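You operate a simulated robot arm through the tools that you are given. There is no shell and no other tool. Be economical: measure what you need, move in short steps, check, and stop when the job is done.

You are at the controls of a simulated robot arm. One attempt, no reset.

TASK
Put one of the gap shims from the batch table on the panel with the black tab.

The check looks at the end state, three seconds after you hand in, the way a careful person would. Anything else that was tipped, shoved, dropped, spilled or broken makes it a failure.

THE ROBOT
A 7-joint arm with a two-finger parallel gripper, fixed in place. Base frame: the origin is at the foot of the arm, x ahead of it, y to its left, z up. Readings come in mm, rad, newtons and seconds.
With the tool pointing down near the work surface it reaches from about 240 to 620 mm from the base axis. Its first joint turns from -1.152 to 1.152 rad. Payload 2.6 kg.
The tool frame sits at the grasp point between the pads (the TCP): z along the fingers, y along the line on which they close. The tips reach 30 mm beyond it. The gripper opens to 94 mm. The fingers are 28 mm wide and 10 mm thick; the gripper's body (50 by 96 mm) begins 55 mm behind the TCP.
Orientation is told as [roll, pitch, yaw] about the base's x, y, z axes, in that order, counted from this pose: with the fingers straight down and closing along the base's y, the tool's x points along the base's -x, its y along +y and its z along -z.

THE INTERFACE
- The arm moves only by the tool nudge_tool. Its argument "steps" is a list of rows, each an object of numbers (a shift or turn left out is 0, a gripper value left out holds the last): "tx", "ty", "tz": the shift along the base's x, y, z in units of 30 mm (1.0 is 30 mm); "wx", "wy", "wz": the turn, a rotation vector about the base's x, y, z in units of 4 degrees (1.0 is 4 degrees); "grip": the opening, from 0 (shut) to 1 (fully open). In form: [{"tx": .., "ty": .., "tz": .., "wx": .., "wy": .., "wz": .., "grip": ..}, ...]. A call has 1 to 8 rows; each row shifts and turns the commanded pose from where the row before left it. A call with a number of a shift or a turn outside -1 to 1 is refused whole. Each row takes 0.2 s and may step no farther than 50 mm and 0.15 rad from the row before; otherwise, or with a gripper value out of range, the whole call is refused. A pose out of reach is approached as far as the arm can. The call stops where the force on the tool passes 40 N (or 10 N more than at its start, if that is more) or the arm is blocked; 0.2 s more then pass. The fingers move at their own pace (about 72 mm/s each) and stop on an object; they squeeze with about 24 N. The grip force told is the motor's: it shows also when the fingers shut on nothing. Time passes only in rows, and 0.2 s behind the last, so rows that do not move let the fingers close. It gives the time, the measured TCP pose, the force on the tool (base axes), the opening and the grip force at its end, in the units of the frame above (readings bear some noise).
- Cameras (640 x 400 px; columns grow to the right, rows downward): "scene" is fixed at [24.9, 430, 540.3]; the picture's right is [-0.85, -0.53, 0.00], its down [-0.37, 0.59, -0.71] and it looks along [0.38, -0.60, -0.70] (base axes); focal length 304 px, centre (320, 200). "wrist" rides on the gripper at [76, 14, -103] in the tool frame; the picture's right is [-0.18, 0.98, 0.00], its down [-0.75, -0.14, -0.64] and it looks along [-0.63, -0.12, 0.77] (tool axes); focal length 243 px, centre (320, 200). There is no depth. A picture from a camera that has moved, and an enlarged one, comes with that camera's place and axes in the base frame and with its lens. The place of the scene camera against the robot may be out by one fixed shift of up to 12 mm in any direction.
- capture(camera): a new picture of that camera. No time passes.
- enlarge(camera, box): a new picture of the part [left, top, right, bottom] of that camera's present view, enlarged. No time passes.
- close_job(): hands the job in; it is judged then, once.

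Work in short steps. Places have to be worked out from the pictures, the camera data and where the tool is seen: move nearer, look again, correct. Check each grasp and each placing, and mend what went wrong. You have 90 turns and 42 pictures in all, those below and enlarged ones among them. Open the gripper and draw the arm clear of the work before you hand the job in, unless the task says otherwise; then end with one line.

The tools are called after "Call:" as name(argument=value, ...) on one line, values as JSON. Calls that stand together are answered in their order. nudge_tool: Moves the arm, as the interface text tells. Its arguments: {"type":"object","properties":{"steps":{"type":"array","items":{"type":"object","properties":{"tx":{"type":"number"},"ty":{"type":"number"},"tz":{"type":"number"},"wx":{"type":"number"},"wy":{"type":"number"},"wz":{"type":"number"},"grip":{"type":"number"}}}}},"required":["steps"]} The other tools are called the same way: capture (camera) takes a picture; enlarge (camera, box) takes an enlarged picture of a part of a camera's view; close_job () hands the job in.

At the start:

```text
clock: 0.0
eef_pos: [361.9, -5.8, 224.3]
orientation: [0.001, 0.002, 0.0]
ft_force: [-0.5, -0.5, -0.1]
gripper_width: 94.2
gripper_force: 0.1
```

scene: 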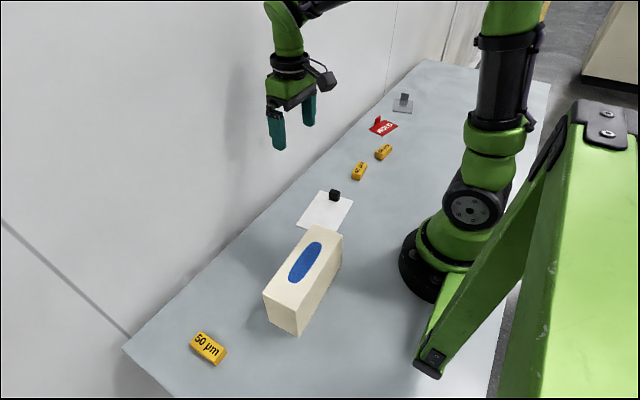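
wrist: 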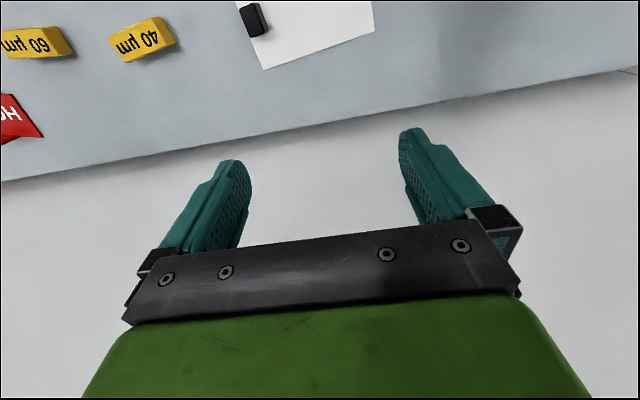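

I'll look closer at the labelled pieces before choosing one.

Call:
enlarge(camera="scene", box=[280, 80, 440, 240])

Call:
enlarge(camera="scene", box=[170, 220, 360, 380])

```text
2.50 times, centred on (360, 160) of scene
camera zoom: at [24.9, 430.0, 540.3], right [-0.85, -0.53, 0.0], down [-0.37, 0.59, -0.71], along [0.38, -0.6, -0.7], focal length 761 px, centre (220, 300)
```

zoom: 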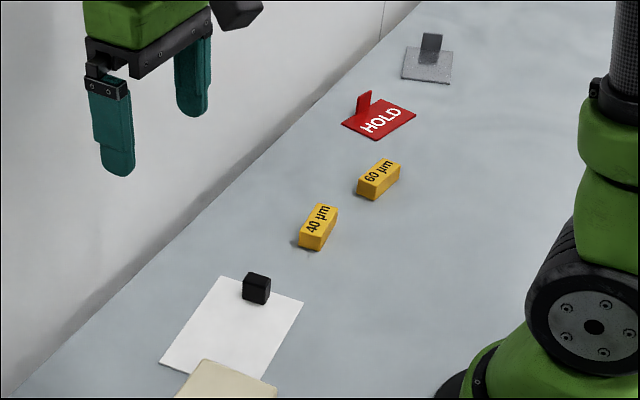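

```text
2.50 times, centred on (265, 300) of scene
camera zoom: at [24.9, 430.0, 540.3], right [-0.85, -0.53, 0.0], down [-0.37, 0.59, -0.71], along [0.38, -0.6, -0.7], focal length 761 px, centre (458, -50)
```

zoom: 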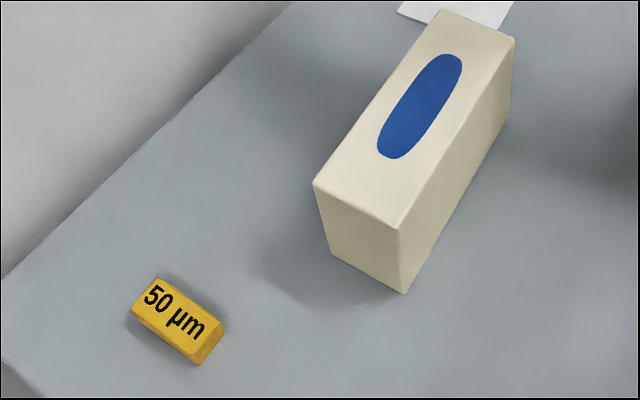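

The white sheet with the black tab is near (285, 0). Shim 40 is near (277, -165), 60 near (257, -280), and 50 near (279, 372). The box stands about 90 mm high at y 100–273. I'll back up and rise for a wrist view of the panel and shims.

Call:
nudge_tool(steps=[{"tz": 1}, {"tz": 1, "tx": -0.5, "ty": -1}, {"tx": -0.8, "ty": -1}, {"tx": -0.8, "ty": -1}, {"tx": -0.8, "ty": -1}])

Call:
capture(camera="wrist")

```text
clock: 1.2
eef_pos: [275.3, -125.6, 283.9]
orientation: [0.001, -0.001, 0.0]
ft_force: [0.1, -0.9, -0.3]
gripper_width: 93.8
gripper_force: 0.0
```

```text
37 pictures are left
camera wrist: at [198.6, -110.6, 386.1], right [0.18, 0.98, 0.0], down [0.75, -0.14, 0.64], along [0.63, -0.12, -0.77], focal length 243 px, centre (320, 200)
```

wrist: 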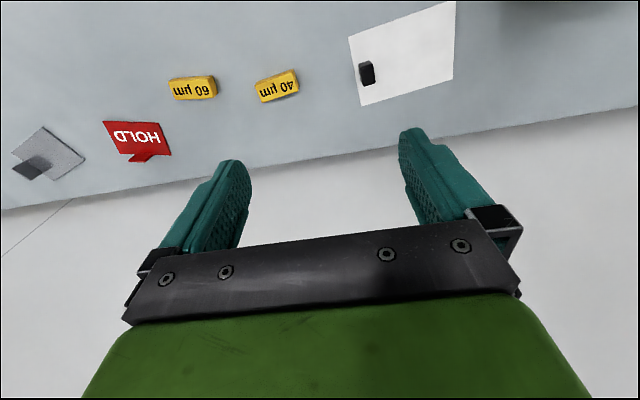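

The panel is empty and clear. I'll zoom in on the sign and shims to check whether HOLD applies to a shim.

Call:
enlarge(camera="wrist", box=[0, 50, 220, 190])

Call:
enlarge(camera="wrist", box=[220, 0, 470, 130])

```text
2.86 times, centred on (110, 120) of wrist
camera zoom: at [198.6, -110.6, 386.1], right [0.18, 0.98, 0.0], down [0.75, -0.14, 0.64], along [0.63, -0.12, -0.77], focal length 693 px, centre (920, 429)
```

zoom: 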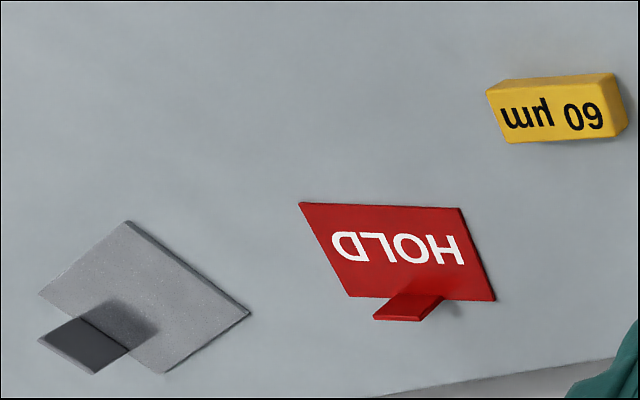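

```text
2.56 times, centred on (345, 65) of wrist
camera zoom: at [198.6, -110.6, 386.1], right [0.18, 0.98, 0.0], down [0.75, -0.14, 0.64], along [0.63, -0.12, -0.77], focal length 621 px, centre (256, 546)
```

zoom: 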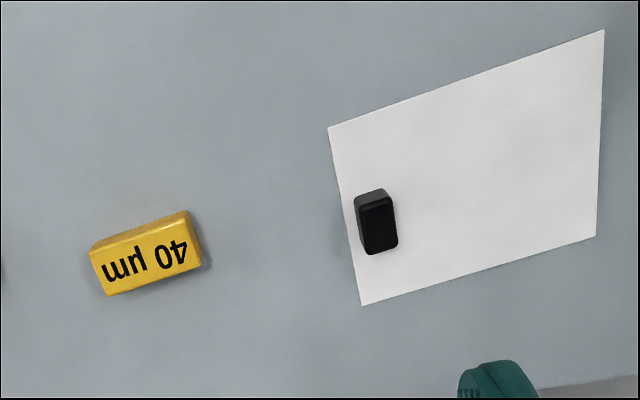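

The 40 µm shim looks to be about 57 x 24 mm, centred near (283, -188), with its long side about 7° off the y axis. The panel is turned about the same and is centred near (285, -10). I'll turn 7°, move over shim 40 and look again from lower down.

Call:
nudge_tool(steps=[{"ty": -1, "wz": 0.9, "tz": -1, "tx": 0.25}, {"ty": -1, "wz": 0.85, "tz": -1}, {"tz": -1, "ty": -0.08}, {"tz": -1}, {"tz": -0.9}])

Call:
capture(camera="wrist")

Call:
capture(camera="scene")

```text
clock: 2.4
eef_pos: [280.7, -188.9, 137.5]
orientation: [0.0, 0.001, 0.123]
ft_force: [0.2, -0.7, 0.4]
gripper_width: 93.9
gripper_force: 0.0
```

```text
34 pictures are left
camera wrist: at [204.0, -183.8, 239.7], right [0.06, 1.0, 0.0], down [0.77, -0.05, 0.64], along [0.64, -0.04, -0.77], focal length 243 px, centre (320, 200)
```

wrist: 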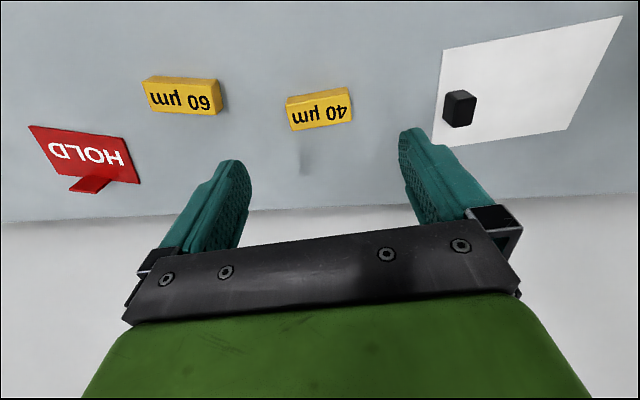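

```text
33 pictures are left
```

scene: 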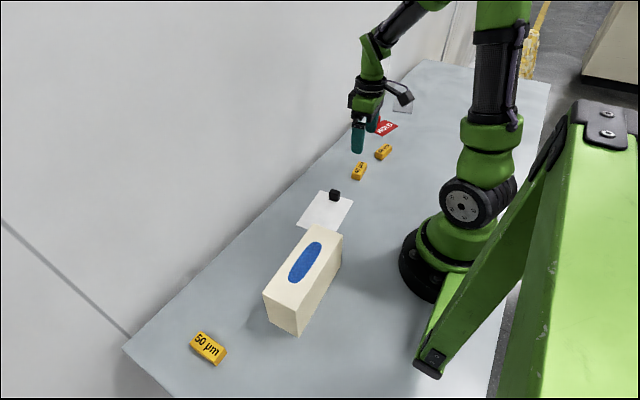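

Shim 40 sits at about (283, -189), is about 20 mm tall, and lines up with the tool. The tips reach 30 mm past the TCP, so I'll descend to TCP z of about 36 and close.

Call:
nudge_tool(steps=[{"tx": 0.07, "tz": -1}, {"tz": -1}, {"tz": -0.7}, {"tz": -0.65}, {}])

Call:
capture(camera="wrist")

```text
clock: 3.6
eef_pos: [283.7, -188.1, 38.9]
orientation: [0.001, 0.001, 0.119]
ft_force: [-0.3, -0.2, -0.4]
gripper_width: 94.0
gripper_force: 0.0
```

```text
32 pictures are left
camera wrist: at [206.4, -183.9, 139.7], right [0.06, 1.0, 0.0], down [0.77, -0.05, 0.64], along [0.64, -0.04, -0.77], focal length 243 px, centre (320, 200)
```

wrist: 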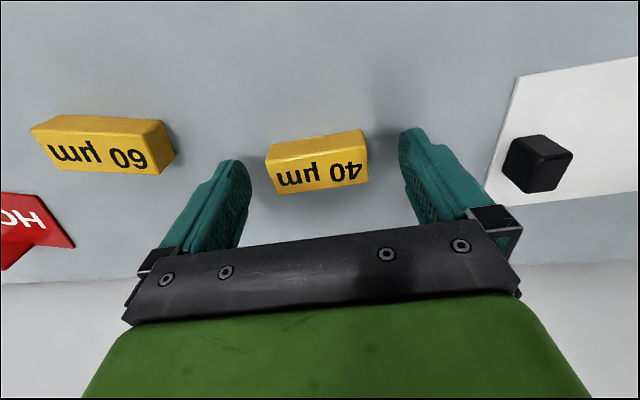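

It's centred between the fingers, with the shim about 3 mm nearer the base. I'll trim that, drop a few mm, and close.

Call:
nudge_tool(steps=[{"tx": -0.1, "tz": -0.1}, {"grip": 0.4}, {"grip": 0.4}, {"grip": 0.4}, {"grip": 0.4}, {"grip": 0.4}])

```text
clock: 5.0
eef_pos: [281.9, -190.2, 35.4]
orientation: [0.001, -0.001, 0.121]
ft_force: [-0.3, 0.4, -0.5]
gripper_width: 57.0
gripper_force: 23.9
```

The fingers are holding at 57 mm with 24 N. I'll lift and check.

Call:
nudge_tool(steps=[{"grip": 0.4, "tz": 0.5}, {"tz": 1}, {"tz": 1}, {"tz": 0.6}])

Call:
capture(camera="wrist")

```text
clock: 6.0
eef_pos: [281.9, -188.4, 128.6]
orientation: [0.0, 0.0, 0.123]
ft_force: [-0.1, 0.1, -0.1]
gripper_width: 56.7
gripper_force: 24.7
```

```text
31 pictures are left
camera wrist: at [203.9, -183.5, 229.8], right [0.06, 1.0, 0.0], down [0.77, -0.05, 0.64], along [0.64, -0.04, -0.77], focal length 243 px, centre (320, 200)
```

wrist: 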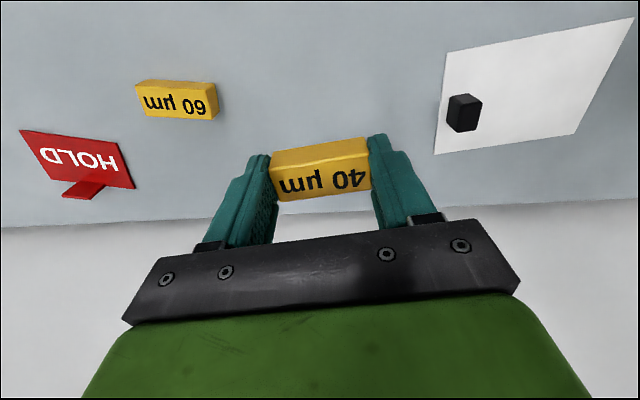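

The shim is held level. I'll carry it along y at this height, over the tab, to about (283, 5), the middle of the free part of the panel.

Call:
nudge_tool(steps=[{"ty": 0.9}, {"ty": 0.9}, {"ty": 0.9}, {"ty": 0.9}, {"ty": 0.9}, {"ty": 0.9}, {"ty": 0.8}, {"ty": 0.2}])

Call:
capture(camera="wrist")

Call:
capture(camera="scene")

```text
clock: 7.8
eef_pos: [280.9, 3.3, 127.7]
orientation: [0.001, -0.001, 0.12]
ft_force: [0.9, 0.2, 0.0]
gripper_width: 57.2
gripper_force: 25.1
```

```text
30 pictures are left
camera wrist: at [203.1, 8.6, 229.3], right [0.06, 1.0, 0.0], down [0.77, -0.05, 0.64], along [0.64, -0.04, -0.77], focal length 243 px, centre (320, 200)
```

wrist: 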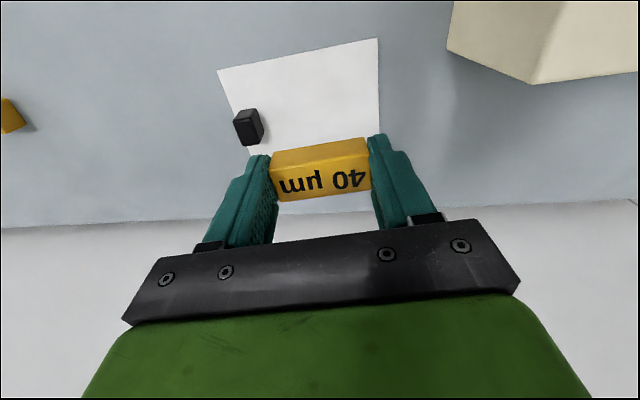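

```text
29 pictures are left
```

scene: 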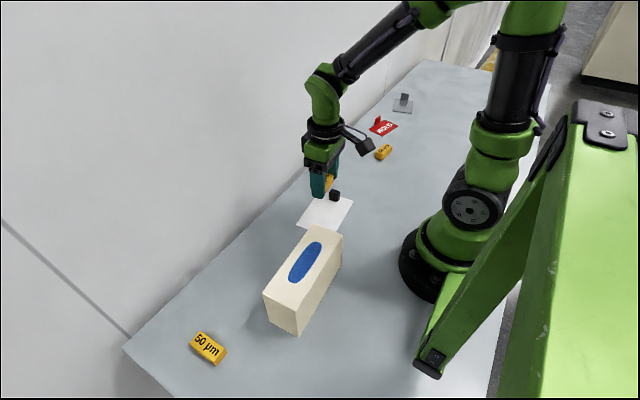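

The panel corners match my earlier estimate, and the tab ends near y = -47. I'll shift to y of about 7 and lower.

Call:
nudge_tool(steps=[{"ty": 0.13, "tx": 0.1, "tz": -1}, {"tz": -1}, {"tz": -0.6}, {"tz": -0.3}, {}])

Call:
capture(camera="wrist")

```text
clock: 9.0
eef_pos: [285.0, 6.9, 38.2]
orientation: [0.0, 0.0, 0.121]
ft_force: [0.2, -0.7, 0.2]
gripper_width: 56.9
gripper_force: 23.7
```

```text
28 pictures are left
camera wrist: at [207.4, 13.2, 141.9], right [0.06, 1.0, 0.0], down [0.77, -0.05, 0.64], along [0.64, -0.04, -0.77], focal length 243 px, centre (320, 200)
```

wrist: 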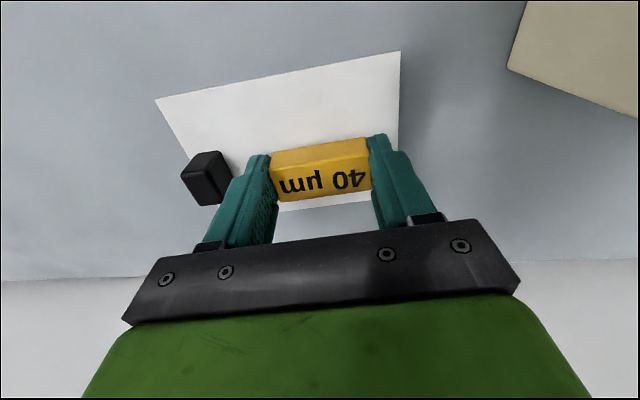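

The shim is over the panel, about 1–3 mm above it, and the finger clears the tab. I'll lower gently until it touches.

Call:
nudge_tool(steps=[{"tz": -0.04}, {"tz": -0.03}, {}])

```text
clock: 9.8
eef_pos: [284.8, 7.7, 37.5]
orientation: [-0.001, -0.001, 0.12]
ft_force: [0.4, -0.2, -1.3]
gripper_width: 56.9
gripper_force: 24.2
```

Call:
nudge_tool(steps=[{"tz": -0.04}, {}])

```text
clock: 10.4
eef_pos: [284.9, 5.8, 36.7]
orientation: [0.0, -0.002, 0.123]
ft_force: [-1.8, -0.1, 9.1]
gripper_width: 57.2
gripper_force: 23.5
```

The 9 N upward force shows it's touching the panel. I'll open modestly to about 72 mm so the finger stays off the tab.

Call:
nudge_tool(steps=[{"grip": 0.64}, {"grip": 0.72}, {"grip": 0.74}, {}])

Call:
capture(camera="wrist")

```text
clock: 11.4
eef_pos: [283.8, 6.6, 37.2]
orientation: [0.001, 0.001, 0.122]
ft_force: [-1.5, 0.2, -0.3]
gripper_width: 69.6
gripper_force: 0.0
```

```text
27 pictures are left
camera wrist: at [206.7, 12.5, 139.0], right [0.06, 1.0, 0.0], down [0.77, -0.05, 0.64], along [0.64, -0.04, -0.77], focal length 243 px, centre (320, 200)
```

wrist: 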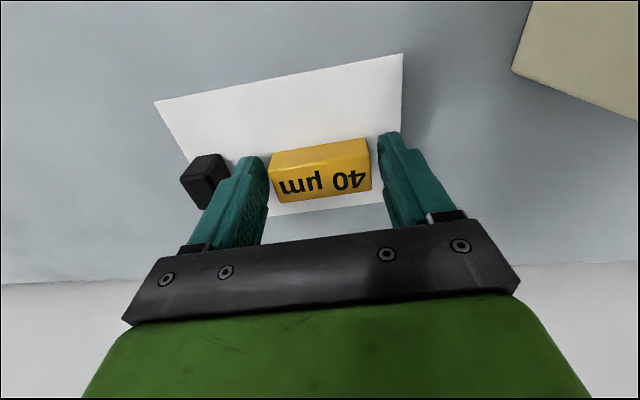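

It's released, with both fingers clear of the shim and the tab. I'll rise straight up and check.

Call:
nudge_tool(steps=[{"tz": 0.5}, {"tz": 1}, {"tz": 1}, {"tz": 1}, {"tz": 1}, {"tz": 1}, {"tz": 0.8, "ty": -1}, {"ty": -1}])

Call:
capture(camera="wrist")

Call:
capture(camera="scene")

```text
clock: 13.2
eef_pos: [285.2, -54.2, 224.5]
orientation: [0.001, 0.001, 0.123]
ft_force: [-0.8, -0.4, 0.1]
gripper_width: 69.5
gripper_force: 0.0
```

```text
26 pictures are left
camera wrist: at [206.4, -48.4, 328.0], right [0.06, 1.0, 0.0], down [0.77, -0.05, 0.64], along [0.64, -0.04, -0.77], focal length 243 px, centre (320, 200)
```

wrist: 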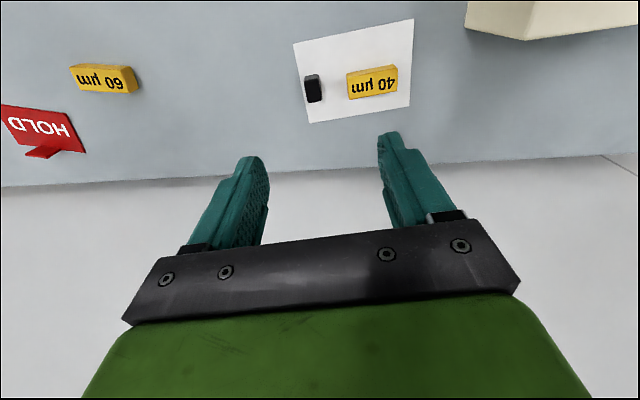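

```text
25 pictures are left
```

scene: 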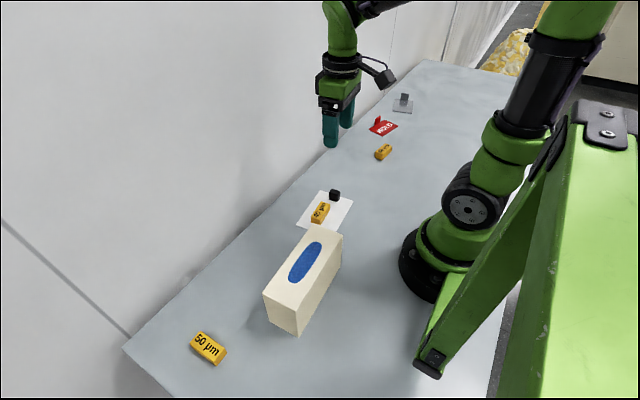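

The shim lies flat on the panel and nothing else has moved. I'll check the yellow object that's now visible behind the arm before handing in.

Call:
enlarge(camera="scene", box=[440, 0, 640, 125])

```text
3.20 times, centred on (540, 62) of scene
camera zoom: at [24.8, 430.0, 540.3], right [-0.85, -0.53, 0.0], down [-0.37, 0.59, -0.71], along [0.38, -0.6, -0.7], focal length 974 px, centre (-384, 640)
```

zoom: 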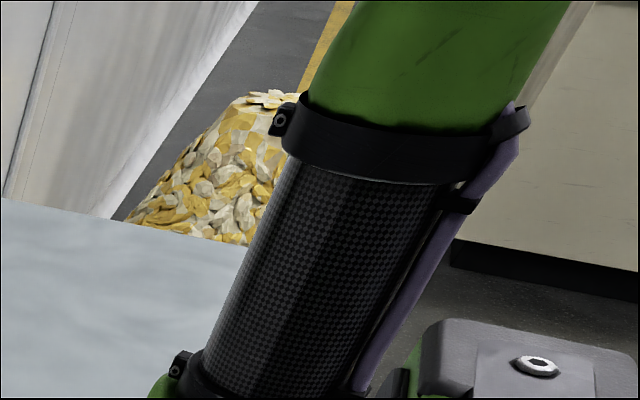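

That's only background scenery on the floor. The job is done and the arm is clear, so I'm handing in.

Call:
close_job()

```text
The job is handed in.
```

I put the 40 µm gap shim flat on the white panel with the black tab, moved nothing else, and handed the job in with the gripper open and the arm clear.
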